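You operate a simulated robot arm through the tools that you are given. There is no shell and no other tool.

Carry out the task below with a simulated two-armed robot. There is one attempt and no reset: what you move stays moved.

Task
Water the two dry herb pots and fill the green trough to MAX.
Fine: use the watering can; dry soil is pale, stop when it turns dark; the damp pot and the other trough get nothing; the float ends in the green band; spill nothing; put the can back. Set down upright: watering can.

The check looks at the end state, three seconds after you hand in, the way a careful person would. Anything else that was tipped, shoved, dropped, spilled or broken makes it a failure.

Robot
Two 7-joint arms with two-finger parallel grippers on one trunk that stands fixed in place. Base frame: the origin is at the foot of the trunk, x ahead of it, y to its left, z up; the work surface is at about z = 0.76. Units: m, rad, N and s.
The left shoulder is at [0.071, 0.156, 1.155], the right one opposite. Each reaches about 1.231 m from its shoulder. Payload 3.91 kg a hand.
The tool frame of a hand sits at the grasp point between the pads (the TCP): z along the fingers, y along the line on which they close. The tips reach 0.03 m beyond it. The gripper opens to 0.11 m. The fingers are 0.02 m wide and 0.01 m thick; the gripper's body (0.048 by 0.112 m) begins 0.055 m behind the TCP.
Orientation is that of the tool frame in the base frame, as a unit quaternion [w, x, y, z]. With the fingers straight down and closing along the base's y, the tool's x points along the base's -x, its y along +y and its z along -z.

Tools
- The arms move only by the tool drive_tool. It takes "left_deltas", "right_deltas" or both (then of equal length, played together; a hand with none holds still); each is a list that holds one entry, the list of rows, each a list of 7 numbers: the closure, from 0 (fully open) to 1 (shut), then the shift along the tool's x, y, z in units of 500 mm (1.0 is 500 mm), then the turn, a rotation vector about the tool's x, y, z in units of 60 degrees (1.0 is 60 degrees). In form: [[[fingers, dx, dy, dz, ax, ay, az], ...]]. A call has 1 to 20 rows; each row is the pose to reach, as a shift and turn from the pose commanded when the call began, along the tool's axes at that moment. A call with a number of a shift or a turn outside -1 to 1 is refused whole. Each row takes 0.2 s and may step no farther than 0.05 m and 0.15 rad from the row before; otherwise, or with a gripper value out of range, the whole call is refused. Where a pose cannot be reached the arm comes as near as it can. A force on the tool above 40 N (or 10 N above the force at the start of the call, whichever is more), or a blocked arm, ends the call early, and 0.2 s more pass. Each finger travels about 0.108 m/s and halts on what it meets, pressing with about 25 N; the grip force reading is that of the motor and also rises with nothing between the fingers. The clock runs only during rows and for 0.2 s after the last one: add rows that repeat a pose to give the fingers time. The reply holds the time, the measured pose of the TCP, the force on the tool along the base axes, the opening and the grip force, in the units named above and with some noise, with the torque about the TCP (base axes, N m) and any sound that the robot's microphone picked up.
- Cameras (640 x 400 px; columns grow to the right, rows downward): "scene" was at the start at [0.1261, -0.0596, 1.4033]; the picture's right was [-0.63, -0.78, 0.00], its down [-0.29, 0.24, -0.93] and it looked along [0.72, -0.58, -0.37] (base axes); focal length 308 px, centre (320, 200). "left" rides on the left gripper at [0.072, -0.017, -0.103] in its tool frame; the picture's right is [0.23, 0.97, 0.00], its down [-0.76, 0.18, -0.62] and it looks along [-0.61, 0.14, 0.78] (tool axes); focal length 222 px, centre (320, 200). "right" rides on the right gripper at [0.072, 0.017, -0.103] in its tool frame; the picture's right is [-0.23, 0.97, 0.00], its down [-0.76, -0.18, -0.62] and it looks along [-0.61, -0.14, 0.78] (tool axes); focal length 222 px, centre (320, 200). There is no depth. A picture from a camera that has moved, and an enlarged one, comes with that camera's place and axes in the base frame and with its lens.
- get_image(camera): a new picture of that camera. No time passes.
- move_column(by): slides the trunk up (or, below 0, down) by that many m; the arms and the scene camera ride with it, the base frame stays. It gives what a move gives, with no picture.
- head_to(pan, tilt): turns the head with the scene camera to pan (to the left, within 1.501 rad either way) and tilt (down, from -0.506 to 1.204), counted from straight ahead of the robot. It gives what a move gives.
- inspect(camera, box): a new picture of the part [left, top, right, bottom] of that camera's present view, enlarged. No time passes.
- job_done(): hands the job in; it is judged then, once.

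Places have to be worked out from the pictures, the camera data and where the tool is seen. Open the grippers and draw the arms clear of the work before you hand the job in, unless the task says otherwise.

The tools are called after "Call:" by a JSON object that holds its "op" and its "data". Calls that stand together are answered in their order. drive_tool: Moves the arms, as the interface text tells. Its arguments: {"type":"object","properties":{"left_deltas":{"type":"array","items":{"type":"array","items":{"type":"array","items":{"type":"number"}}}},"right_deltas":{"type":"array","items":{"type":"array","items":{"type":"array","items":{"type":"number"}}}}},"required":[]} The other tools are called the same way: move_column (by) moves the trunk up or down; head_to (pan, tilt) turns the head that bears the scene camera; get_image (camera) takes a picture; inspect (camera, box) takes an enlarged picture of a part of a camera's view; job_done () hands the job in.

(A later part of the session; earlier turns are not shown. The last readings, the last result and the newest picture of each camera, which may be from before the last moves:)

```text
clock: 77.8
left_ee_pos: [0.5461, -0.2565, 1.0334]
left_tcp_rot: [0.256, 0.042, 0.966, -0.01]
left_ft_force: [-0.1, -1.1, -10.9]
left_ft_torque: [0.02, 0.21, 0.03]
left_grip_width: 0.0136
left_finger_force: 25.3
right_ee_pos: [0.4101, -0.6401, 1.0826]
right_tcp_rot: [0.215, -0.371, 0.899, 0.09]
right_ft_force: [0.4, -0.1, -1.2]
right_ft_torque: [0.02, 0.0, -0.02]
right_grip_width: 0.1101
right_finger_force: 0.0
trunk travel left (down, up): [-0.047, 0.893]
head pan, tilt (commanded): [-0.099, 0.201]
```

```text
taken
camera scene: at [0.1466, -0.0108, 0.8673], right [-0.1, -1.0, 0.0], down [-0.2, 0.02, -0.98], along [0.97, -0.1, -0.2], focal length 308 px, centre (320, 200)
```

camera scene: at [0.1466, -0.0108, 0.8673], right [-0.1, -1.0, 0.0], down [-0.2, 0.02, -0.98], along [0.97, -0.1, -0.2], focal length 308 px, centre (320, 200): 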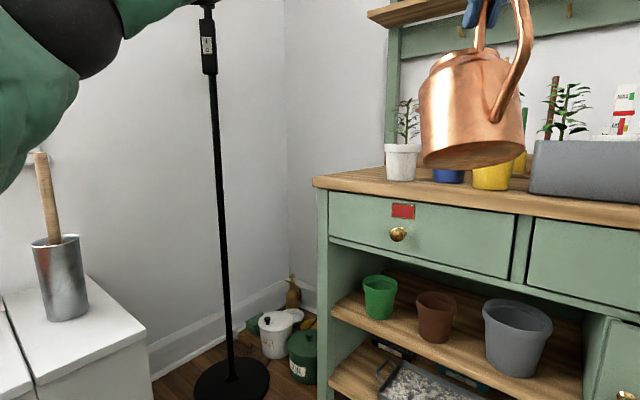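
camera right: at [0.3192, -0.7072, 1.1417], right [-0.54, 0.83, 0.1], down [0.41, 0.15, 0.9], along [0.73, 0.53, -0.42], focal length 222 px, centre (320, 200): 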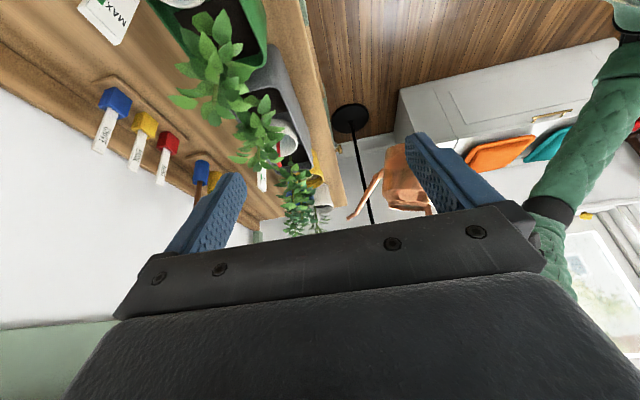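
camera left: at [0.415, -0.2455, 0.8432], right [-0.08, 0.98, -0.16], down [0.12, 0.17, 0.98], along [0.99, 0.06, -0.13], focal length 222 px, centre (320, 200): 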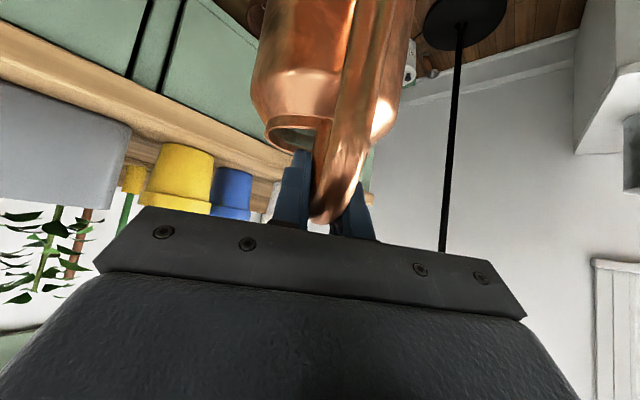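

From here the trough's plants hide the yellow ring, so I'll use a higher viewpoint with the trunk raised. First I slide the can sideways, parallel to the bench, to stand before the yellow pot.

Call:
{"op": "drive_tool", "data": {"left_deltas": [[[1, 0.0278, -0.0383, -0.016, 0, 0, 0], [1, 0.0555, -0.0765, -0.032, 0, 0, 0], [1, 0.0833, -0.1148, -0.0481, 0, 0, 0], [1, 0.111, -0.153, -0.0641, 0, 0, 0], [1, 0.1388, -0.1913, -0.0801, 0, 0, 0], [1, 0.1665, -0.2295, -0.0962, 0, 0, 0], [1, 0.1943, -0.2678, -0.1122, 0, 0, 0], [1, 0.222, -0.306, -0.1282, 0, 0, 0], [1, 0.222, -0.306, -0.1282, 0, 0, 0]]]}}

Call:
{"op": "get_image", "data": {"camera": "scene"}}

Call:
{"op": "get_image", "data": {"camera": "right"}}

```text
clock: 79.8
left_ee_pos: [0.4056, -0.3987, 1.0319]
left_tcp_rot: [0.257, 0.043, 0.966, -0.009]
left_ft_force: [-0.4, -1.5, -10.3]
left_ft_torque: [0.0, 0.21, -0.02]
left_grip_width: 0.0134
left_finger_force: 24.8
right_ee_pos: [0.4095, -0.6398, 1.0832]
right_tcp_rot: [0.216, -0.371, 0.899, 0.09]
right_ft_force: [-0.5, 0.1, -0.2]
right_ft_torque: [0.0, -0.03, -0.01]
right_grip_width: 0.1097
right_finger_force: 0.0
trunk travel left (down, up): [-0.047, 0.893]
head pan, tilt (commanded): [-0.099, 0.201]
```

```text
taken
camera scene: at [0.1463, -0.0108, 0.8674], right [-0.1, -1.0, 0.0], down [-0.2, 0.02, -0.98], along [0.97, -0.1, -0.2], focal length 308 px, centre (320, 200)
```

scene: 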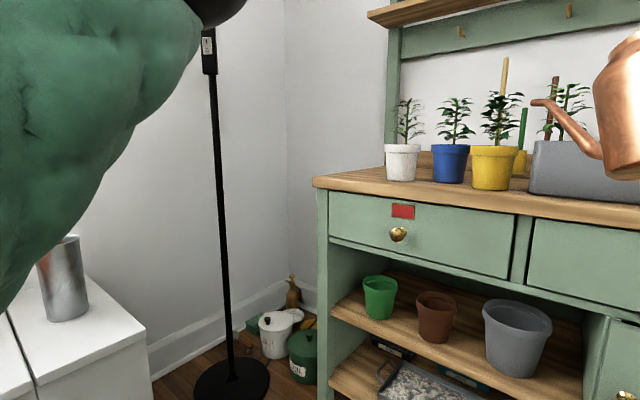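

```text
taken
camera right: at [0.3189, -0.7069, 1.142], right [-0.54, 0.83, 0.1], down [0.41, 0.15, 0.9], along [0.73, 0.53, -0.42], focal length 222 px, centre (320, 200)
```

right: 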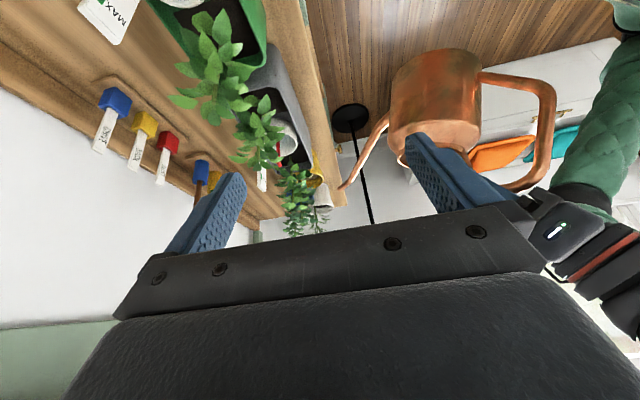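

Everything is clear. I raise the trunk by 0.2 m for reach and a better view, and turn the head toward the yellow pot.

Call:
{"op": "move_column", "data": {"by": 0.2}}

Call:
{"op": "head_to", "data": {"pan": -0.62, "tilt": 0.33}}

Call:
{"op": "get_image", "data": {"camera": "scene"}}

Call:
{"op": "get_image", "data": {"camera": "right"}}

```text
clock: 82.0
left_ee_pos: [0.4048, -0.3977, 1.2318]
left_tcp_rot: [0.256, 0.043, 0.966, -0.01]
left_ft_force: [0.2, -1.4, -11.4]
left_ft_torque: [0.03, 0.21, 0.01]
left_grip_width: 0.0134
left_finger_force: 25.1
right_ee_pos: [0.4091, -0.6412, 1.2826]
right_tcp_rot: [0.216, -0.372, 0.899, 0.09]
right_ft_force: [-0.5, -0.4, -0.3]
right_ft_torque: [-0.02, 0.01, 0.0]
right_grip_width: 0.1099
right_finger_force: 0.0
trunk travel left (down, up): [-0.247, 0.693]
head pan, tilt (commanded): [-0.099, 0.201]
```

```text
clock: 82.9
left_ee_pos: [0.4054, -0.3972, 1.2328]
left_tcp_rot: [0.257, 0.042, 0.965, -0.009]
left_ft_force: [0.3, -0.3, -9.9]
left_ft_torque: [0.0, 0.16, 0.02]
left_grip_width: 0.0134
left_finger_force: 24.5
right_ee_pos: [0.4105, -0.6399, 1.2829]
right_tcp_rot: [0.215, -0.371, 0.899, 0.09]
right_ft_force: [0.2, 0.7, -0.3]
right_ft_torque: [0.0, 0.01, 0.0]
right_grip_width: 0.11
right_finger_force: 0.0
trunk travel left (down, up): [-0.247, 0.693]
head pan, tilt (commanded): [-0.62, 0.33]
```

```text
taken
camera scene: at [0.1298, -0.0557, 1.0553], right [-0.58, -0.81, 0.0], down [-0.26, 0.19, -0.95], along [0.77, -0.55, -0.32], focal length 308 px, centre (320, 200)
```

scene: 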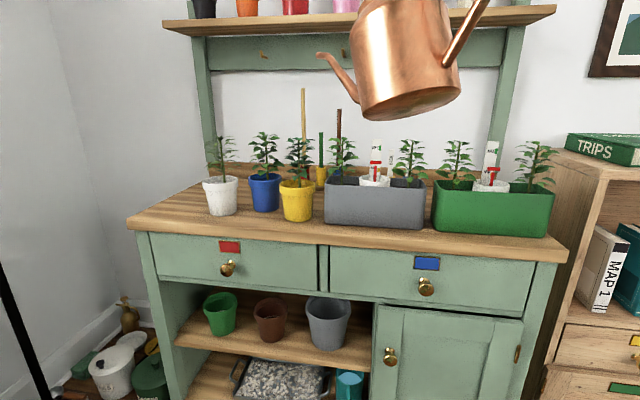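

```text
taken
camera right: at [0.3191, -0.7071, 1.342], right [-0.54, 0.83, 0.1], down [0.41, 0.15, 0.9], along [0.73, 0.53, -0.42], focal length 222 px, centre (320, 200)
```

right: 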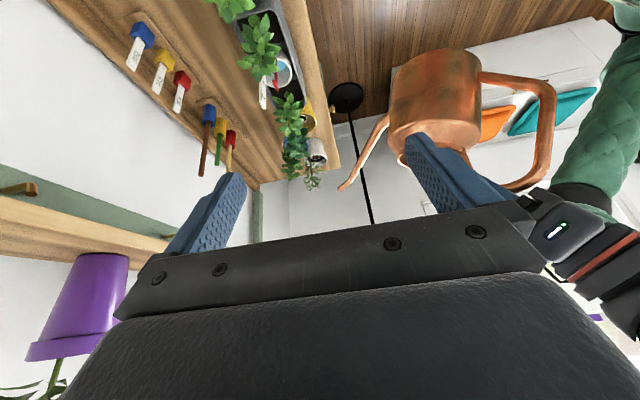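

Good view of the bench. I check how well each camera sees the yellow pot's soil.

Call:
{"op": "inspect", "data": {"camera": "scene", "box": [190, 120, 350, 230]}}

Call:
{"op": "inspect", "data": {"camera": "right", "box": [260, 70, 380, 200]}}

```text
3.64 times, centred on (270, 175) of scene
camera zoom: at [0.1298, -0.0557, 1.0553], right [-0.58, -0.81, 0.0], down [-0.26, 0.19, -0.95], along [0.77, -0.55, -0.32], focal length 1122 px, centre (502, 291)
```

zoom: 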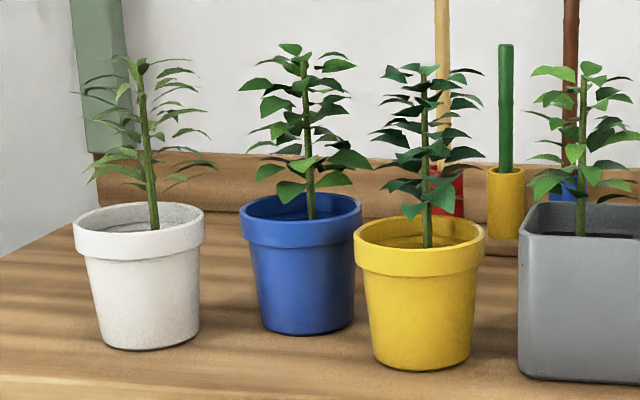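

```text
3.08 times, centred on (320, 135) of right
camera zoom: at [0.3191, -0.7071, 1.342], right [-0.54, 0.83, 0.1], down [0.41, 0.15, 0.9], along [0.73, 0.53, -0.42], focal length 684 px, centre (320, 400)
```

zoom: 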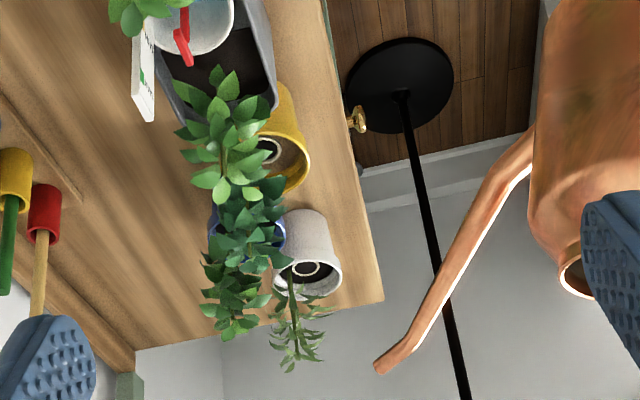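

The right camera sees part of the yellow ring; shifting it a little toward the front will clear the leaves. Together with that, I lower the can and bring the spout tip toward a point just above the yellow ring at [0.747, -0.427, 0.83].

Call:
{"op": "drive_tool", "data": {"left_deltas": [[[1, 0.025, 0, 0.0433, 0, 0, 0], [1, 0.05, 0, 0.0866, 0, 0, 0], [1, 0.075, 0, 0.1299, 0, 0, 0], [1, 0.1, 0, 0.1732, 0, 0, 0], [1, 0.125, 0, 0.2165, 0, 0, 0], [1, 0.15, 0, 0.2598, 0, 0, 0], [1, 0.175, 0, 0.3031, 0, 0, 0], [1, 0.2, 0, 0.3464, 0, 0, 0], [1, 0.1742, 0, 0.3686, 0, 0, 0], [1, 0.1484, 0, 0.3908, 0, 0, 0], [1, 0.1484, 0, 0.3908, 0, 0, 0]]], "right_deltas": [[[0, -0.02, 0.025, 0.001, 0, 0, 0], [0, -0.045, 0.055, 0.002, 0, 0, 0], [0, -0.07, 0.085, 0.003, 0, 0, 0], [0, -0.094, 0.113, 0.003, 0, 0, 0], [0, -0.094, 0.113, 0.003, 0, 0, 0], [0, -0.094, 0.113, 0.003, 0, 0, 0], [0, -0.094, 0.113, 0.003, 0, 0, 0], [0, -0.094, 0.113, 0.003, 0, 0, 0], [0, -0.094, 0.113, 0.003, 0, 0, 0], [0, -0.094, 0.113, 0.003, 0, 0, 0], [0, -0.094, 0.113, 0.003, 0, 0, 0]]]}}

Call:
{"op": "get_image", "data": {"camera": "right"}}

Call:
{"op": "get_image", "data": {"camera": "scene"}}

Call:
{"op": "inspect", "data": {"camera": "right", "box": [250, 60, 390, 190]}}

```text
clock: 85.3
left_ee_pos: [0.4381, -0.3988, 1.0266]
left_tcp_rot: [0.257, 0.043, 0.965, -0.009]
left_ft_force: [0.5, -0.8, -9.9]
left_ft_torque: [-0.02, 0.2, -0.04]
left_grip_width: 0.0133
left_finger_force: 25.1
right_ee_pos: [0.4002, -0.5698, 1.3052]
right_tcp_rot: [0.217, -0.371, 0.898, 0.09]
right_ft_force: [-0.2, -0.4, -0.4]
right_ft_torque: [-0.01, -0.01, 0.02]
right_grip_width: 0.11
right_finger_force: 0.1
trunk travel left (down, up): [-0.247, 0.693]
head pan, tilt (commanded): [-0.62, 0.33]
```

```text
taken
camera right: at [0.3087, -0.6371, 1.3633], right [-0.54, 0.83, 0.1], down [0.41, 0.15, 0.9], along [0.73, 0.53, -0.42], focal length 222 px, centre (320, 200)
```

right: 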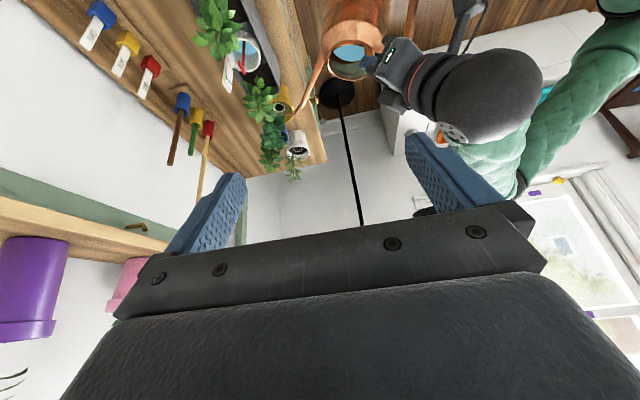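

```text
taken
camera scene: at [0.1297, -0.0558, 1.0553], right [-0.58, -0.81, 0.0], down [-0.26, 0.19, -0.95], along [0.77, -0.55, -0.32], focal length 308 px, centre (320, 200)
```

scene: 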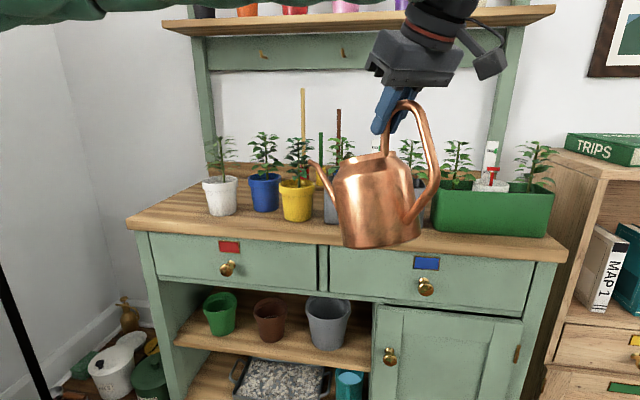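

```text
3.08 times, centred on (320, 125) of right
camera zoom: at [0.3087, -0.6371, 1.3633], right [-0.54, 0.83, 0.1], down [0.41, 0.15, 0.9], along [0.73, 0.53, -0.42], focal length 684 px, centre (320, 431)
```

zoom: 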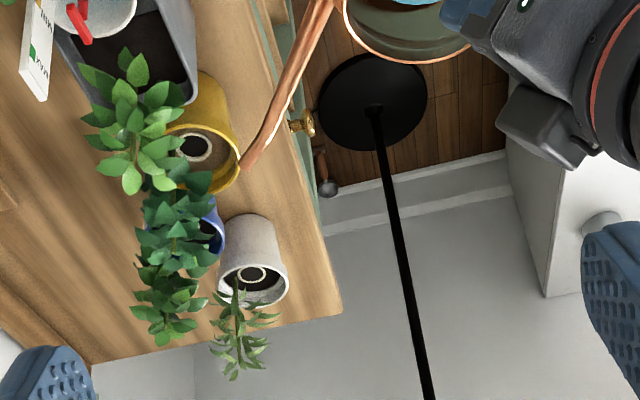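

Excellent view: yellow ring visible and its soil pale, white soil dark. The tip is at ≈[0.665, -0.418, 0.919]; I advance 7.4 cm to bring it just short of the ring's centre.

Call:
{"op": "drive_tool", "data": {"left_deltas": [[[1, -0.0194, -0.0005, 0.0158, 0, 0, 0], [1, -0.0389, -0.001, 0.0317, 0, 0, 0], [1, -0.0583, -0.0017, 0.0475, 0, 0, 0], [1, -0.0777, -0.0023, 0.0633, 0, 0, 0], [1, -0.0972, -0.003, 0.0792, 0, 0, 0], [1, -0.1166, -0.0034, 0.095, 0, 0, 0], [1, -0.1166, -0.0034, 0.095, 0, 0, 0]]]}}

Call:
{"op": "inspect", "data": {"camera": "right", "box": [260, 80, 340, 150]}}

Call:
{"op": "inspect", "data": {"camera": "scene", "box": [240, 110, 440, 250]}}

```text
clock: 86.9
left_ee_pos: [0.5102, -0.4085, 1.0139]
left_tcp_rot: [0.257, 0.043, 0.965, -0.009]
left_ft_force: [-0.1, 0.4, -10.6]
left_ft_torque: [0.0, 0.21, 0.02]
left_grip_width: 0.0133
left_finger_force: 25.1
right_ee_pos: [0.3998, -0.5709, 1.3045]
right_tcp_rot: [0.214, -0.371, 0.899, 0.089]
right_ft_force: [0.5, 1.5, -0.8]
right_ft_torque: [0.02, 0.02, 0.0]
right_grip_width: 0.1098
right_finger_force: 0.0
trunk travel left (down, up): [-0.247, 0.693]
head pan, tilt (commanded): [-0.62, 0.33]
```

```text
5.71 times, centred on (300, 115) of right
camera zoom: at [0.309, -0.6371, 1.3633], right [-0.54, 0.83, 0.1], down [0.41, 0.15, 0.9], along [0.73, 0.53, -0.42], focal length 1269 px, centre (434, 686)
```

zoom: 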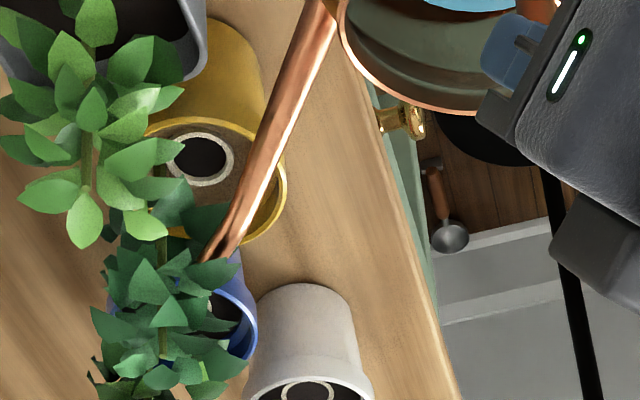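

```text
2.86 times, centred on (340, 180) of scene
camera zoom: at [0.1298, -0.0558, 1.0553], right [-0.58, -0.81, 0.0], down [-0.26, 0.19, -0.95], along [0.77, -0.55, -0.32], focal length 881 px, centre (263, 257)
```

zoom: 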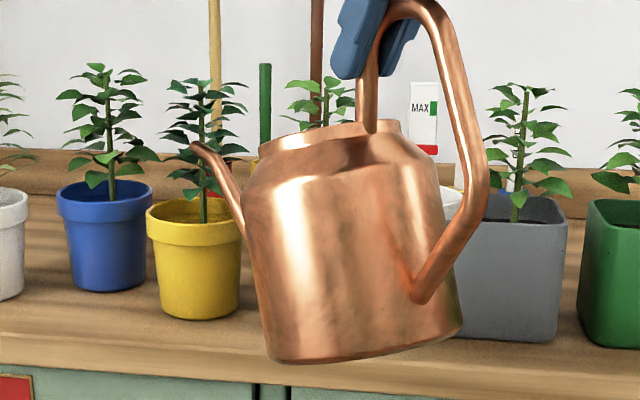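

The tip is at ≈[0.738, -0.426, 0.90], just short of the ring centre. I tilt 4° with the tip held.

Call:
{"op": "drive_tool", "data": {"left_deltas": [[[1, -0.0152, 0, -0.0092, 0, 0.0333, 0], [1, -0.0304, 0, -0.0184, 0, 0.0667, 0], [1, -0.0304, 0, -0.0184, 0, 0.0667, 0]]]}}

Call:
{"op": "inspect", "data": {"camera": "right", "box": [260, 80, 340, 150]}}

```text
clock: 87.7
left_ee_pos: [0.5205, -0.4092, 1.0288]
left_tcp_rot: [0.223, 0.044, 0.974, -0.009]
left_ft_force: [0.3, -0.9, -11.0]
left_ft_torque: [-0.03, 0.09, 0.03]
left_grip_width: 0.0132
left_finger_force: 25.1
right_ee_pos: [0.4005, -0.5707, 1.3053]
right_tcp_rot: [0.215, -0.372, 0.899, 0.09]
right_ft_force: [-0.1, -0.4, 0.5]
right_ft_torque: [-0.01, -0.02, 0.02]
right_grip_width: 0.1098
right_finger_force: 0.0
trunk travel left (down, up): [-0.247, 0.693]
head pan, tilt (commanded): [-0.62, 0.33]
```

```text
5.71 times, centred on (300, 115) of right
camera zoom: at [0.3091, -0.6371, 1.3632], right [-0.54, 0.83, 0.1], down [0.41, 0.15, 0.9], along [0.73, 0.53, -0.42], focal length 1269 px, centre (434, 686)
```

zoom: 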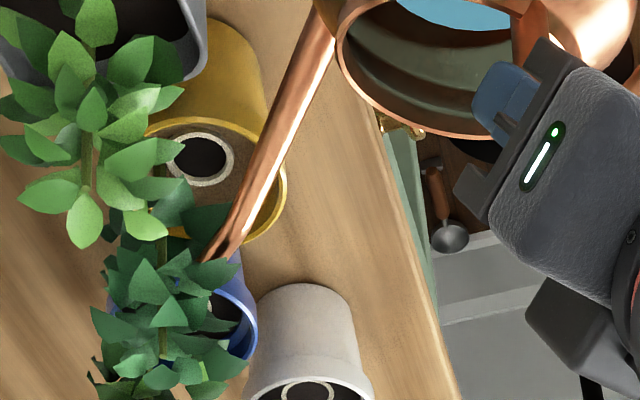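

No flow yet; +3°.

Call:
{"op": "drive_tool", "data": {"left_deltas": [[[1, -0.0114, 0, -0.0071, 0, 0.025, 0], [1, -0.0228, 0, -0.0142, 0, 0.05, 0], [1, -0.0228, 0, -0.0142, 0, 0.05, 0]]]}}

Call:
{"op": "inspect", "data": {"camera": "right", "box": [260, 80, 340, 150]}}

```text
clock: 88.5
left_ee_pos: [0.5279, -0.4094, 1.0405]
left_tcp_rot: [0.197, 0.043, 0.98, -0.007]
left_ft_force: [0.3, -0.1, -10.1]
left_ft_torque: [0.02, 0.03, 0.04]
left_grip_width: 0.0135
left_finger_force: 25.8
right_ee_pos: [0.4014, -0.5699, 1.304]
right_tcp_rot: [0.216, -0.371, 0.899, 0.09]
right_ft_force: [0.7, 0.3, 0.0]
right_ft_torque: [-0.02, 0.01, 0.01]
right_grip_width: 0.1101
right_finger_force: 0.1
trunk travel left (down, up): [-0.247, 0.693]
head pan, tilt (commanded): [-0.62, 0.33]
```

```text
5.71 times, centred on (300, 115) of right
camera zoom: at [0.3091, -0.6371, 1.3632], right [-0.54, 0.83, 0.1], down [0.41, 0.15, 0.9], along [0.73, 0.53, -0.42], focal length 1269 px, centre (434, 686)
```

zoom: 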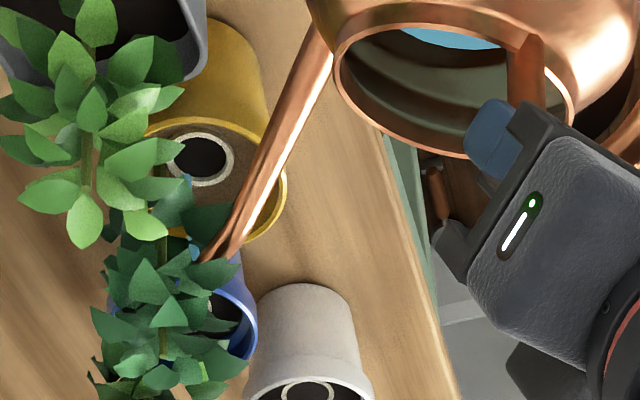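

A bluish thread appears behind the leaves; I zoom in to see where it lands.

Call:
{"op": "inspect", "data": {"camera": "right", "box": [275, 95, 315, 130]}}

Call:
{"op": "inspect", "data": {"camera": "scene", "box": [260, 130, 340, 230]}}

```text
11.43 times, centred on (295, 112) of right
camera zoom: at [0.3091, -0.6371, 1.3632], right [-0.54, 0.83, 0.1], down [0.41, 0.15, 0.9], along [0.73, 0.53, -0.42], focal length 2538 px, centre (606, 1200)
```

zoom: 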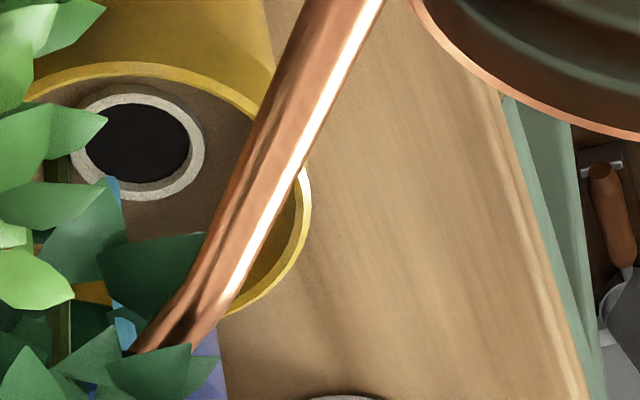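

```text
4.00 times, centred on (300, 180) of scene
camera zoom: at [0.1299, -0.0558, 1.0552], right [-0.58, -0.81, 0.0], down [-0.26, 0.19, -0.95], along [0.77, -0.55, -0.32], focal length 1234 px, centre (400, 280)
```

zoom: 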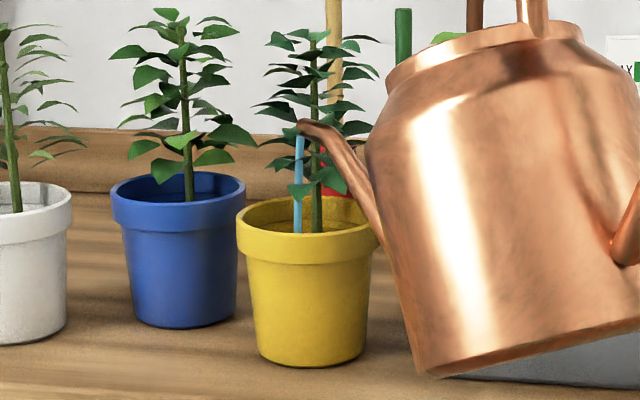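

The stream falls inside the yellow pot but at the far edge of the ring, since the tip is ~2 cm too far forward. I draw it back 2 cm.

Call:
{"op": "drive_tool", "data": {"left_deltas": [[[1, 0.0184, 0, -0.0078, 0, 0, 0], [1, 0.0368, 0, -0.0156, 0, 0, 0], [1, 0.0368, 0, -0.0156, 0, 0, 0]]]}}

Call:
{"op": "inspect", "data": {"camera": "right", "box": [275, 95, 315, 130]}}

Call:
{"op": "inspect", "data": {"camera": "scene", "box": [260, 130, 340, 230]}}

```text
clock: 89.3
left_ee_pos: [0.5065, -0.4075, 1.041]
left_tcp_rot: [0.197, 0.043, 0.979, -0.008]
left_ft_force: [0.2, -0.2, -10.0]
left_ft_torque: [0.0, 0.0, -0.04]
left_grip_width: 0.0134
left_finger_force: 24.7
right_ee_pos: [0.4004, -0.5709, 1.3051]
right_tcp_rot: [0.215, -0.372, 0.898, 0.09]
right_ft_force: [0.3, 0.7, 0.0]
right_ft_torque: [-0.04, -0.02, 0.03]
right_grip_width: 0.1099
right_finger_force: 0.1
trunk travel left (down, up): [-0.247, 0.693]
head pan, tilt (commanded): [-0.62, 0.33]
```

```text
11.43 times, centred on (295, 112) of right
camera zoom: at [0.3091, -0.6371, 1.3632], right [-0.54, 0.83, 0.1], down [0.41, 0.15, 0.9], along [0.73, 0.53, -0.42], focal length 2538 px, centre (606, 1200)
```

zoom: 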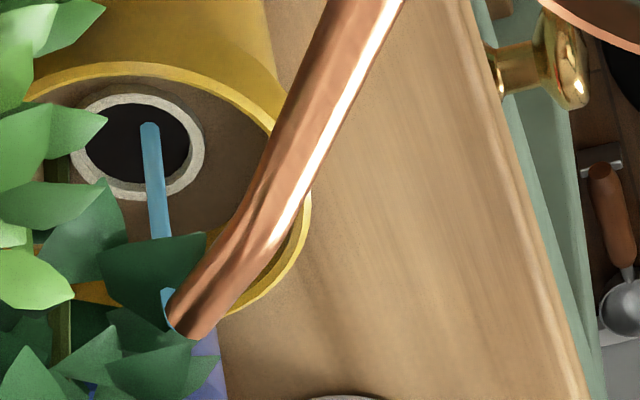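

```text
4.00 times, centred on (300, 180) of scene
camera zoom: at [0.1299, -0.0558, 1.0552], right [-0.58, -0.81, 0.0], down [-0.26, 0.19, -0.95], along [0.77, -0.55, -0.32], focal length 1234 px, centre (400, 280)
```

zoom: 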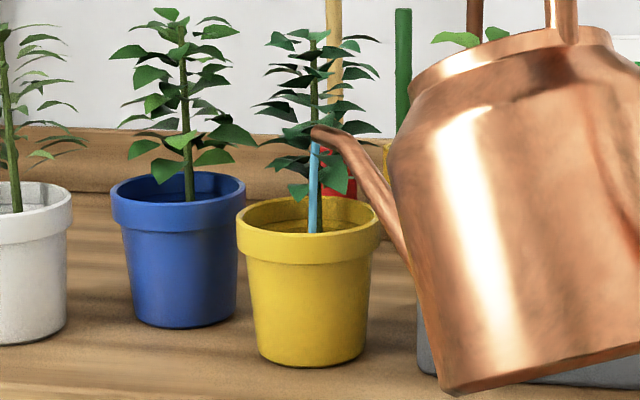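

Now the stream lands right in the centre of the ring. I hold and keep watching the soil.

Call:
{"op": "drive_tool", "data": {"left_deltas": [[[1, 0, 0, 0, 0, 0, 0], [1, 0, 0, 0, 0, 0, 0], [1, 0, 0, 0, 0, 0, 0], [1, 0, 0, 0, 0, 0, 0], [1, 0, 0, 0, 0, 0, 0], [1, 0, 0, 0, 0, 0, 0]]]}}

Call:
{"op": "inspect", "data": {"camera": "right", "box": [275, 95, 315, 130]}}

```text
clock: 90.7
left_ee_pos: [0.5062, -0.4082, 1.0397]
left_tcp_rot: [0.198, 0.043, 0.979, -0.007]
left_ft_force: [-0.3, -0.4, -9.9]
left_ft_torque: [0.02, 0.0, 0.01]
left_grip_width: 0.0133
left_finger_force: 25.6
right_ee_pos: [0.4, -0.5698, 1.3055]
right_tcp_rot: [0.215, -0.372, 0.899, 0.09]
right_ft_force: [0.1, 0.6, -0.7]
right_ft_torque: [0.04, -0.01, -0.01]
right_grip_width: 0.11
right_finger_force: 0.1
trunk travel left (down, up): [-0.247, 0.693]
head pan, tilt (commanded): [-0.62, 0.33]
```

```text
11.43 times, centred on (295, 112) of right
camera zoom: at [0.3091, -0.6371, 1.3632], right [-0.54, 0.83, 0.1], down [0.41, 0.15, 0.9], along [0.73, 0.53, -0.42], focal length 2538 px, centre (606, 1200)
```

zoom: 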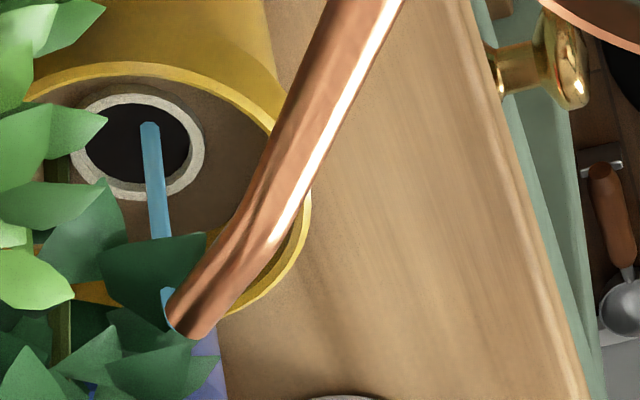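

Still pale brown; another second or so.

Call:
{"op": "drive_tool", "data": {"left_deltas": [[[1, 0, 0, 0, 0, 0, 0], [1, 0, 0, 0, 0, 0, 0], [1, 0, 0, 0, 0, 0, 0], [1, 0, 0, 0, 0, 0, 0], [1, 0, 0, 0, 0, 0, 0]]]}}

Call:
{"op": "inspect", "data": {"camera": "right", "box": [275, 95, 315, 130]}}

```text
clock: 91.9
left_ee_pos: [0.5066, -0.4087, 1.0413]
left_tcp_rot: [0.197, 0.044, 0.979, -0.007]
left_ft_force: [-0.4, -0.9, -10.1]
left_ft_torque: [0.0, 0.04, 0.01]
left_grip_width: 0.0136
left_finger_force: 25.1
right_ee_pos: [0.4008, -0.5704, 1.3051]
right_tcp_rot: [0.215, -0.372, 0.899, 0.09]
right_ft_force: [0.0, 1.1, -0.2]
right_ft_torque: [-0.01, 0.0, 0.03]
right_grip_width: 0.1098
right_finger_force: 0.0
trunk travel left (down, up): [-0.247, 0.693]
head pan, tilt (commanded): [-0.62, 0.33]
```

```text
11.43 times, centred on (295, 112) of right
camera zoom: at [0.3091, -0.6371, 1.3632], right [-0.54, 0.83, 0.1], down [0.41, 0.15, 0.9], along [0.73, 0.53, -0.42], focal length 2538 px, centre (606, 1200)
```

zoom: 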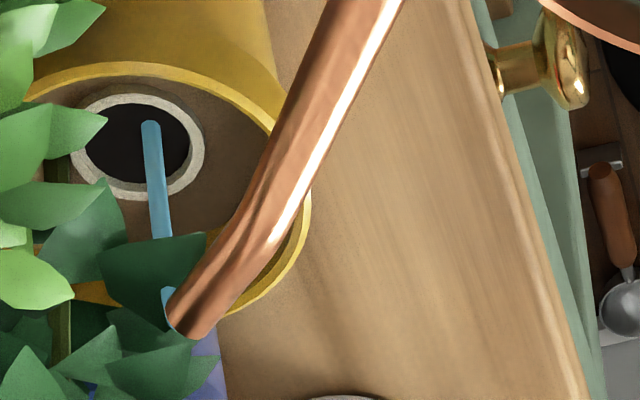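

Still pale; I continue in short steps.

Call:
{"op": "drive_tool", "data": {"left_deltas": [[[1, 0, 0, 0, 0, 0, 0], [1, 0, 0, 0, 0, 0, 0], [1, 0, 0, 0, 0, 0, 0], [1, 0, 0, 0, 0, 0, 0]]]}}

Call:
{"op": "inspect", "data": {"camera": "right", "box": [275, 95, 315, 130]}}

```text
clock: 92.9
left_ee_pos: [0.507, -0.4079, 1.0415]
left_tcp_rot: [0.198, 0.044, 0.979, -0.007]
left_ft_force: [-0.7, 0.1, -9.9]
left_ft_torque: [0.01, 0.02, 0.03]
left_grip_width: 0.0134
left_finger_force: 25.2
right_ee_pos: [0.4004, -0.57, 1.3045]
right_tcp_rot: [0.216, -0.372, 0.898, 0.091]
right_ft_force: [0.6, -0.1, -0.2]
right_ft_torque: [0.0, -0.01, 0.03]
right_grip_width: 0.1098
right_finger_force: 0.1
trunk travel left (down, up): [-0.247, 0.693]
head pan, tilt (commanded): [-0.62, 0.33]
```

```text
11.43 times, centred on (295, 112) of right
camera zoom: at [0.3091, -0.6371, 1.3632], right [-0.54, 0.83, 0.1], down [0.41, 0.15, 0.9], along [0.73, 0.53, -0.42], focal length 2538 px, centre (606, 1200)
```

zoom: 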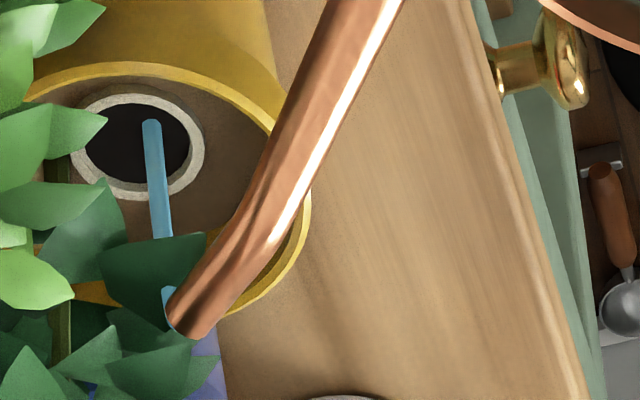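

The flow is slow at this level; I add 1.5° (tip held) and continue.

Call:
{"op": "drive_tool", "data": {"left_deltas": [[[1, -0.0112, 0, -0.0074, 0, 0.025, 0], [1, -0.0112, 0, -0.0074, 0, 0.025, 0], [1, -0.0112, 0, -0.0074, 0, 0.025, 0], [1, -0.0112, 0, -0.0074, 0, 0.025, 0]]]}}

Call:
{"op": "inspect", "data": {"camera": "right", "box": [275, 95, 315, 130]}}

```text
clock: 93.9
left_ee_pos: [0.5115, -0.408, 1.0464]
left_tcp_rot: [0.183, 0.044, 0.982, -0.006]
left_ft_force: [0.4, 0.2, -10.9]
left_ft_torque: [-0.01, 0.0, 0.02]
left_grip_width: 0.0131
left_finger_force: 24.8
right_ee_pos: [0.3998, -0.5703, 1.3063]
right_tcp_rot: [0.215, -0.372, 0.899, 0.09]
right_ft_force: [0.5, -0.7, 0.4]
right_ft_torque: [0.03, -0.02, 0.01]
right_grip_width: 0.11
right_finger_force: 0.1
trunk travel left (down, up): [-0.247, 0.693]
head pan, tilt (commanded): [-0.62, 0.33]
```

```text
11.43 times, centred on (295, 112) of right
camera zoom: at [0.3091, -0.6371, 1.3632], right [-0.54, 0.83, 0.1], down [0.41, 0.15, 0.9], along [0.73, 0.53, -0.42], focal length 2538 px, centre (606, 1200)
```

zoom: 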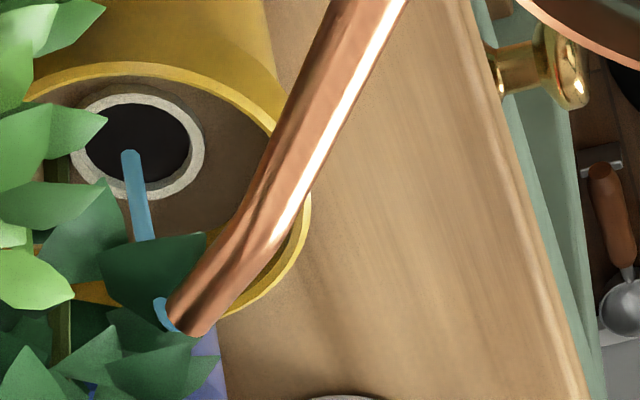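

Flow is stronger and still in the ring. I hold another 0.8 s.

Call:
{"op": "drive_tool", "data": {"left_deltas": [[[1, 0, 0, 0, 0, 0, 0], [1, 0, 0, 0, 0, 0, 0], [1, 0, 0, 0, 0, 0, 0]]]}}

Call:
{"op": "inspect", "data": {"camera": "right", "box": [275, 95, 315, 130]}}

```text
clock: 94.7
left_ee_pos: [0.5108, -0.4086, 1.0456]
left_tcp_rot: [0.185, 0.043, 0.982, -0.006]
left_ft_force: [-0.1, 0.3, -10.3]
left_ft_torque: [-0.01, -0.05, -0.01]
left_grip_width: 0.0135
left_finger_force: 25.3
right_ee_pos: [0.4002, -0.5708, 1.3043]
right_tcp_rot: [0.215, -0.371, 0.899, 0.089]
right_ft_force: [0.6, -0.2, 0.3]
right_ft_torque: [-0.02, 0.01, 0.0]
right_grip_width: 0.1099
right_finger_force: 0.1
trunk travel left (down, up): [-0.247, 0.693]
head pan, tilt (commanded): [-0.62, 0.33]
```

```text
11.43 times, centred on (295, 112) of right
camera zoom: at [0.3091, -0.6371, 1.3632], right [-0.54, 0.83, 0.1], down [0.41, 0.15, 0.9], along [0.73, 0.53, -0.42], focal length 2538 px, centre (606, 1200)
```

zoom: 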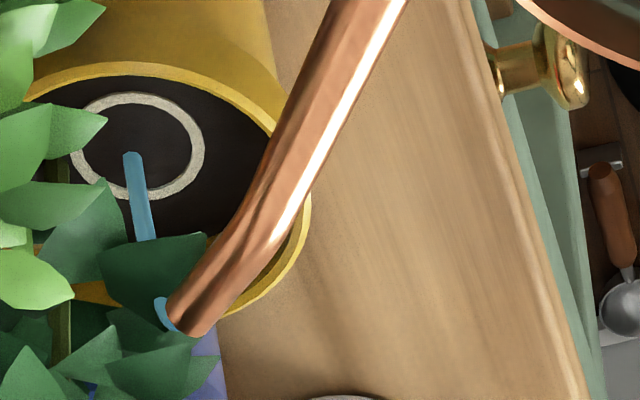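

Yellow soil has turned dark. I tilt back 8° at once with the tip staying over the pot.

Call:
{"op": "drive_tool", "data": {"left_deltas": [[[1, 0.0213, 0, 0.0076, 0, -0.0667, 0], [1, 0.0426, 0, 0.0152, 0, -0.1333, 0], [1, 0.0426, 0, 0.0152, 0, -0.1333, 0]]]}}

Call:
{"op": "inspect", "data": {"camera": "right", "box": [260, 80, 340, 150]}}

Call:
{"op": "inspect", "data": {"camera": "scene", "box": [190, 120, 350, 240]}}

```text
clock: 95.5
left_ee_pos: [0.4939, -0.4068, 1.032]
left_tcp_rot: [0.253, 0.043, 0.967, -0.01]
left_ft_force: [0.8, 0.6, -10.7]
left_ft_torque: [0.02, 0.12, 0.03]
left_grip_width: 0.0134
left_finger_force: 25.2
right_ee_pos: [0.4001, -0.5698, 1.3041]
right_tcp_rot: [0.215, -0.372, 0.899, 0.09]
right_ft_force: [0.1, 0.4, 0.3]
right_ft_torque: [0.0, 0.0, 0.0]
right_grip_width: 0.1101
right_finger_force: 0.1
trunk travel left (down, up): [-0.247, 0.693]
head pan, tilt (commanded): [-0.62, 0.33]
```

```text
5.71 times, centred on (300, 115) of right
camera zoom: at [0.3092, -0.6371, 1.3632], right [-0.54, 0.83, 0.1], down [0.41, 0.15, 0.9], along [0.73, 0.53, -0.42], focal length 1269 px, centre (434, 686)
```

zoom: 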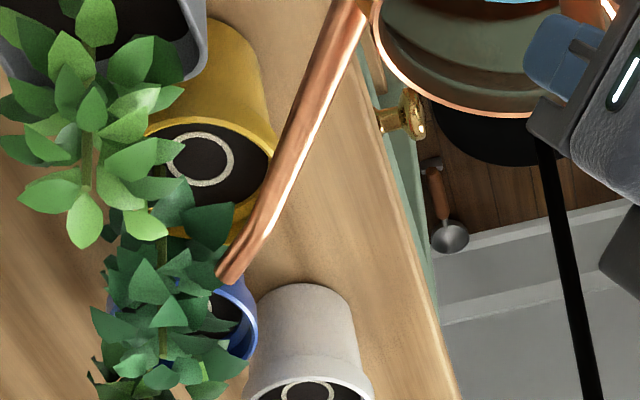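

```text
3.33 times, centred on (270, 180) of scene
camera zoom: at [0.13, -0.0558, 1.0552], right [-0.58, -0.81, 0.0], down [-0.26, 0.19, -0.95], along [0.77, -0.55, -0.33], focal length 1028 px, centre (487, 267)
```

zoom: 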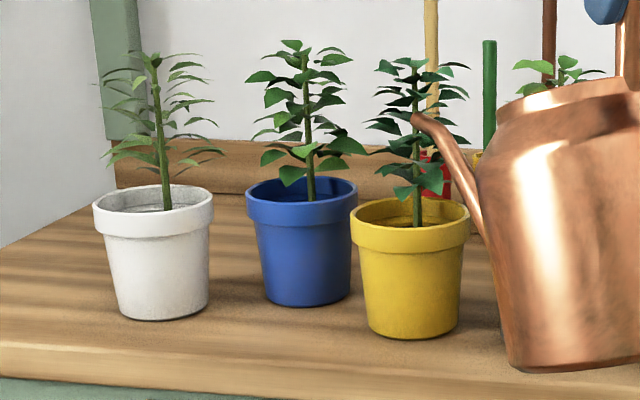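

Both dry pots are dark now, blue untouched. Next the green trough: I retreat the can up and back from the yellow pot, and move the right hand back to the right side, facing forward, to watch the gauge.

Call:
{"op": "drive_tool", "data": {"left_deltas": [[[1, 0.0188, 0.0056, -0.0283, 0, 0, 0], [1, 0.0375, 0.0112, -0.0566, 0, 0, 0], [1, 0.0563, 0.0169, -0.0848, 0, 0, 0], [1, 0.075, 0.0225, -0.1131, 0, 0, 0], [1, 0.0938, 0.0281, -0.1414, 0, 0, 0], [1, 0.1125, 0.0337, -0.1697, 0, 0, 0], [1, 0.1313, 0.0394, -0.198, 0, 0, 0], [1, 0.15, 0.045, -0.2262, 0, 0, 0], [1, 0.1688, 0.0506, -0.2545, 0, 0, 0], [1, 0.1688, 0.0506, -0.2545, 0, 0, 0]]], "right_deltas": [[[0, 0.0747, 0.0157, 0.0081, 0.0337, 0, 0.066], [0, 0.1493, 0.0314, 0.0161, 0.0673, 0, 0.132], [0, 0.224, 0.0471, 0.0242, 0.101, 0, 0.198], [0, 0.2987, 0.0628, 0.0323, 0.1347, 0, 0.264], [0, 0.3733, 0.0786, 0.0403, 0.1683, 0, 0.33], [0, 0.448, 0.0943, 0.0484, 0.202, 0, 0.396], [0, 0.5227, 0.11, 0.0565, 0.2357, 0, 0.462], [0, 0.5973, 0.1257, 0.0645, 0.2693, 0, 0.528], [0, 0.672, 0.1414, 0.0726, 0.303, 0, 0.594], [0, 0.672, 0.1414, 0.0726, 0.303, 0, 0.594]]]}}

Call:
{"op": "get_image", "data": {"camera": "right"}}

Call:
{"op": "get_image", "data": {"camera": "scene"}}

```text
clock: 97.7
left_ee_pos: [0.361, -0.3693, 1.102]
left_tcp_rot: [0.252, 0.042, 0.967, -0.009]
left_ft_force: [0.0, -0.2, -11.2]
left_ft_torque: [0.01, 0.18, 0.03]
left_grip_width: 0.0133
left_finger_force: 25.1
right_ee_pos: [0.151, -0.718, 1.1194]
right_tcp_rot: [0.234, -0.042, 0.971, 0.01]
right_ft_force: [0.0, -0.7, 0.3]
right_ft_torque: [0.0, 0.02, -0.01]
right_grip_width: 0.1102
right_finger_force: 0.0
trunk travel left (down, up): [-0.247, 0.693]
head pan, tilt (commanded): [-0.62, 0.33]
```

```text
taken
camera right: at [0.0387, -0.7114, 1.1778], right [0.12, 0.99, 0.1], down [0.41, -0.14, 0.9], along [0.9, -0.06, -0.42], focal length 222 px, centre (320, 200)
```

right: 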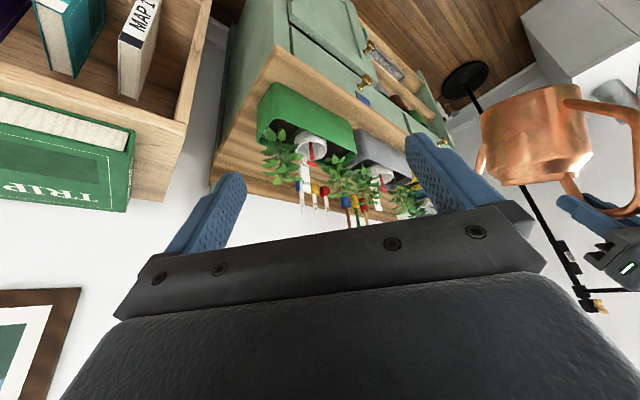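

```text
taken
camera scene: at [0.1299, -0.0557, 1.0552], right [-0.58, -0.81, 0.0], down [-0.26, 0.19, -0.95], along [0.77, -0.55, -0.32], focal length 308 px, centre (320, 200)
```

scene: 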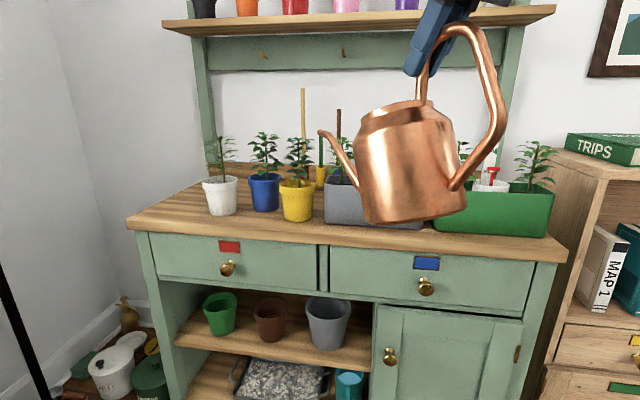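

The right camera now faces the green trough. I zoom in to read the gauge from both cameras.

Call:
{"op": "inspect", "data": {"camera": "right", "box": [250, 70, 400, 220]}}

Call:
{"op": "inspect", "data": {"camera": "scene", "box": [430, 120, 570, 240]}}

```text
2.67 times, centred on (325, 145) of right
camera zoom: at [0.0387, -0.7114, 1.1778], right [0.12, 0.99, 0.1], down [0.41, -0.14, 0.9], along [0.9, -0.06, -0.42], focal length 592 px, centre (307, 347)
```

zoom: 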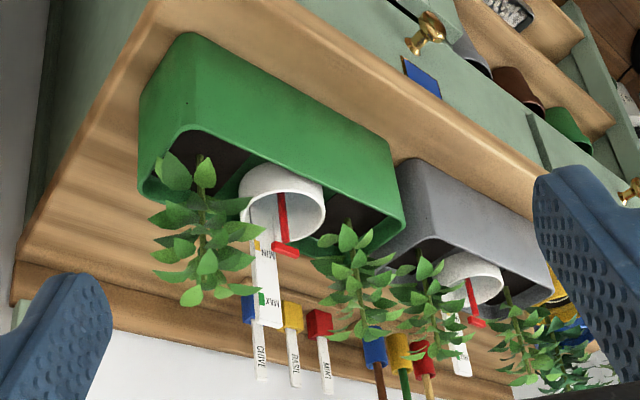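

```text
3.33 times, centred on (500, 180) of scene
camera zoom: at [0.1299, -0.0557, 1.0552], right [-0.58, -0.81, 0.0], down [-0.26, 0.19, -0.95], along [0.77, -0.55, -0.32], focal length 1028 px, centre (-280, 267)
```

zoom: 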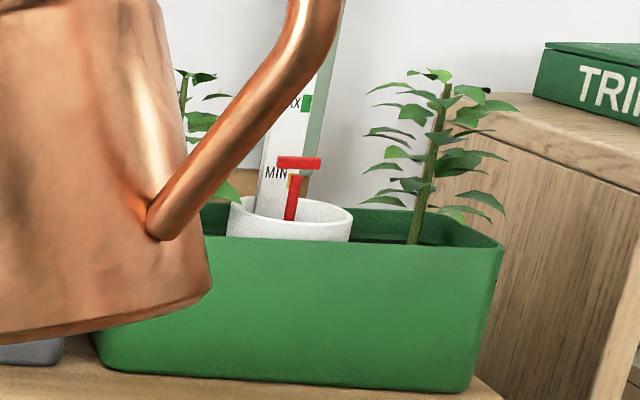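

Triangulated: cup rim centre ≈ [0.445, -0.747, 0.86], float bar at z≈0.90, MAX band near z≈0.935. I now yaw the can clockwise in place (45° first), clear in front of the bench, so the spout will come in from the front-left.

Call:
{"op": "drive_tool", "data": {"left_deltas": [[[1, 0, 0, 0, 0.046, 0, 0.082], [1, 0, 0, 0, 0.092, 0, 0.163], [1, 0, 0, 0, 0.138, 0, 0.245], [1, 0, 0, 0, 0.184, 0, 0.327], [1, 0, 0, 0, 0.23, 0, 0.408], [1, 0, 0, 0, 0.276, 0, 0.49], [1, 0, 0, 0, 0.322, 0, 0.571], [1, 0, 0, 0, 0.368, 0, 0.653], [1, 0, 0, 0, 0.368, 0, 0.653]]]}}

Call:
{"op": "get_image", "data": {"camera": "scene"}}

Call:
{"op": "get_image", "data": {"camera": "right"}}

```text
clock: 99.7
left_ee_pos: [0.3619, -0.3703, 1.1009]
left_tcp_rot: [0.228, 0.409, 0.877, -0.106]
left_ft_force: [-0.7, -1.3, -10.7]
left_ft_torque: [0.14, 0.11, -0.01]
left_grip_width: 0.0135
left_finger_force: 25.2
right_ee_pos: [0.151, -0.718, 1.1186]
right_tcp_rot: [0.233, -0.042, 0.971, 0.01]
right_ft_force: [0.2, 1.2, 0.0]
right_ft_torque: [-0.01, 0.0, 0.0]
right_grip_width: 0.1098
right_finger_force: 0.1
trunk travel left (down, up): [-0.247, 0.693]
head pan, tilt (commanded): [-0.62, 0.33]
```

```text
taken
camera scene: at [0.1296, -0.0558, 1.0553], right [-0.58, -0.81, 0.0], down [-0.26, 0.19, -0.95], along [0.77, -0.55, -0.32], focal length 308 px, centre (320, 200)
```

scene: 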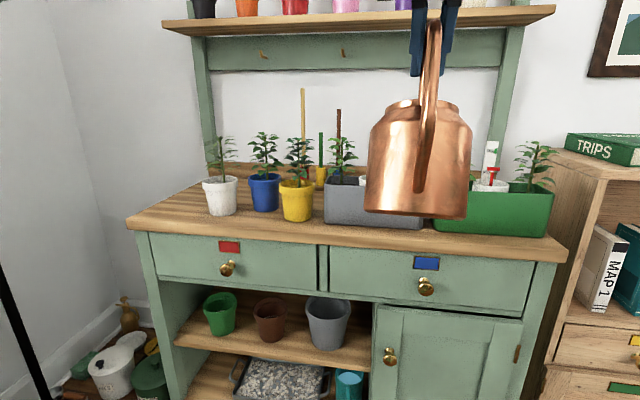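

```text
taken
camera right: at [0.0385, -0.7114, 1.1782], right [0.12, 0.99, 0.1], down [0.41, -0.14, 0.9], along [0.9, -0.06, -0.42], focal length 222 px, centre (320, 200)
```

right: 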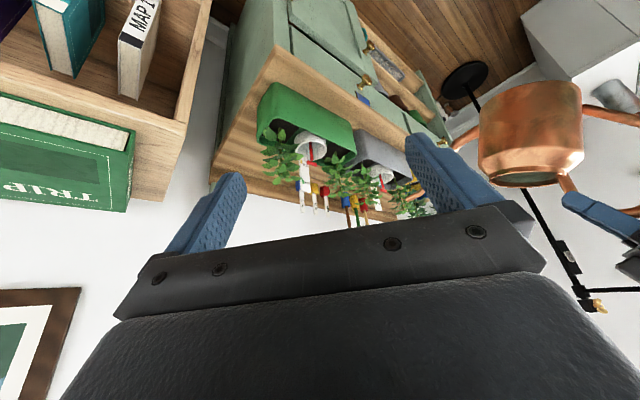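

The can turned smoothly. I finish the yaw (to about -80°) while moving to the pre-pour point in front of the green trough.

Call:
{"op": "drive_tool", "data": {"left_deltas": [[[1, -0.0044, -0.0059, 0.0225, 0.0357, 0, 0.0632], [1, -0.0087, -0.0118, 0.0449, 0.0714, 0, 0.1264], [1, -0.0131, -0.0177, 0.0674, 0.1071, 0, 0.1896], [1, -0.0175, -0.0237, 0.0899, 0.1429, 0, 0.2529], [1, -0.0219, -0.0296, 0.1124, 0.1786, 0, 0.3161], [1, -0.0262, -0.0355, 0.1348, 0.2143, 0, 0.3793], [1, -0.0306, -0.0414, 0.1573, 0.25, 0, 0.4425], [1, -0.0306, -0.0414, 0.1573, 0.25, 0, 0.4425]]]}}

Call:
{"op": "get_image", "data": {"camera": "scene"}}

Call:
{"op": "inspect", "data": {"camera": "right", "box": [250, 70, 450, 220]}}

```text
clock: 101.5
left_ee_pos: [0.3791, -0.424, 1.0417]
left_tcp_rot: [0.191, 0.626, 0.738, -0.164]
left_ft_force: [0.4, 0.0, -9.7]
left_ft_torque: [0.17, 0.03, 0.0]
left_grip_width: 0.0134
left_finger_force: 25.0
right_ee_pos: [0.1516, -0.7192, 1.1193]
right_tcp_rot: [0.233, -0.041, 0.972, 0.01]
right_ft_force: [0.0, -0.8, -0.8]
right_ft_torque: [-0.01, 0.0, -0.01]
right_grip_width: 0.11
right_finger_force: 0.0
trunk travel left (down, up): [-0.247, 0.693]
head pan, tilt (commanded): [-0.62, 0.33]
```

```text
taken
camera scene: at [0.1296, -0.0558, 1.0553], right [-0.58, -0.81, 0.0], down [-0.26, 0.19, -0.95], along [0.77, -0.55, -0.32], focal length 308 px, centre (320, 200)
```

scene: 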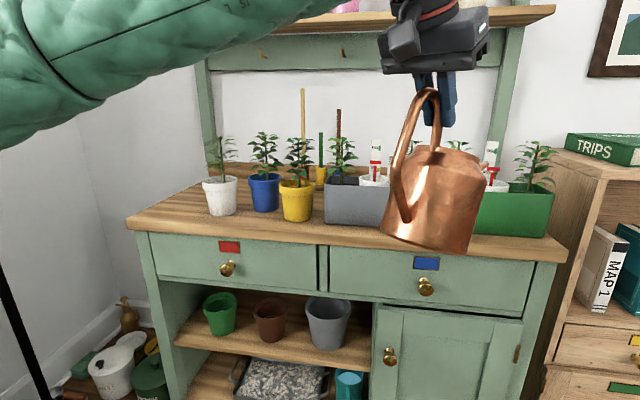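

```text
2.67 times, centred on (350, 145) of right
camera zoom: at [0.0384, -0.7114, 1.1782], right [0.12, 0.99, 0.1], down [0.41, -0.14, 0.9], along [0.9, -0.06, -0.42], focal length 592 px, centre (240, 347)
```

zoom: 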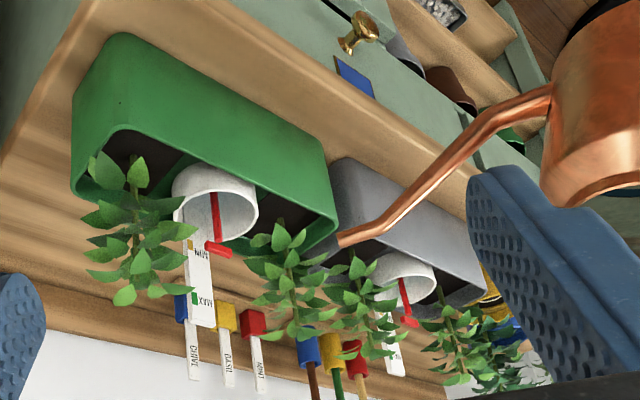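

The tip is measured at ≈[0.416, -0.655, 0.93]. I bring it over the near side of the green cup, about 2 cm short of the float stem.

Call:
{"op": "drive_tool", "data": {"left_deltas": [[[1, -0.0172, 0.0038, 0.0204, 0, 0, 0], [1, -0.0343, 0.0077, 0.0407, 0, 0, 0], [1, -0.0515, 0.0115, 0.0611, 0, 0, 0], [1, -0.0686, 0.0154, 0.0814, 0, 0, 0], [1, -0.0858, 0.0192, 0.1018, 0, 0, 0], [1, -0.0858, 0.0192, 0.1018, 0, 0, 0]]]}}

Call:
{"op": "inspect", "data": {"camera": "right", "box": [270, 100, 370, 200]}}

Call:
{"op": "get_image", "data": {"camera": "scene"}}

```text
clock: 102.9
left_ee_pos: [0.3972, -0.4834, 1.0168]
left_tcp_rot: [0.192, 0.625, 0.739, -0.163]
left_ft_force: [0.3, -0.8, -10.1]
left_ft_torque: [0.18, 0.01, 0.0]
left_grip_width: 0.0135
left_finger_force: 25.2
right_ee_pos: [0.1516, -0.7183, 1.1187]
right_tcp_rot: [0.233, -0.042, 0.972, 0.01]
right_ft_force: [0.5, -0.7, -0.2]
right_ft_torque: [-0.01, -0.01, -0.03]
right_grip_width: 0.1101
right_finger_force: 0.0
trunk travel left (down, up): [-0.247, 0.693]
head pan, tilt (commanded): [-0.62, 0.33]
```

```text
4.00 times, centred on (320, 150) of right
camera zoom: at [0.0386, -0.7114, 1.1782], right [0.12, 0.99, 0.1], down [0.41, -0.14, 0.9], along [0.9, -0.06, -0.42], focal length 888 px, centre (320, 400)
```

zoom: 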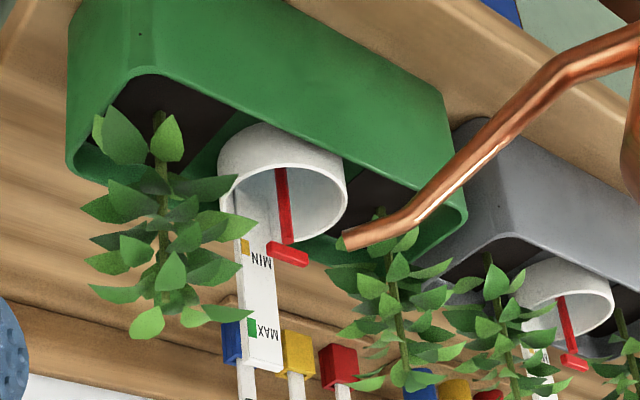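

```text
taken
camera scene: at [0.1297, -0.0558, 1.0553], right [-0.58, -0.81, 0.0], down [-0.26, 0.19, -0.95], along [0.77, -0.55, -0.32], focal length 308 px, centre (320, 200)
```

scene: 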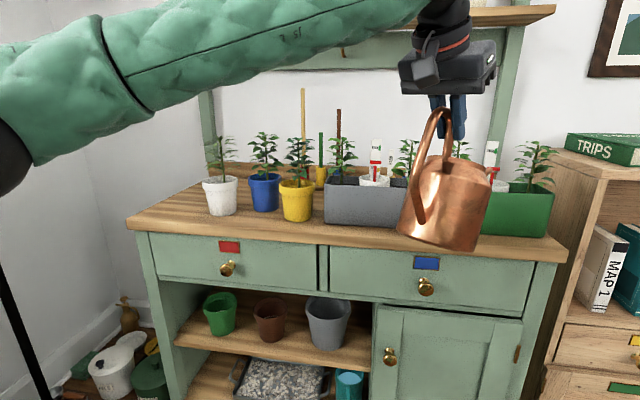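

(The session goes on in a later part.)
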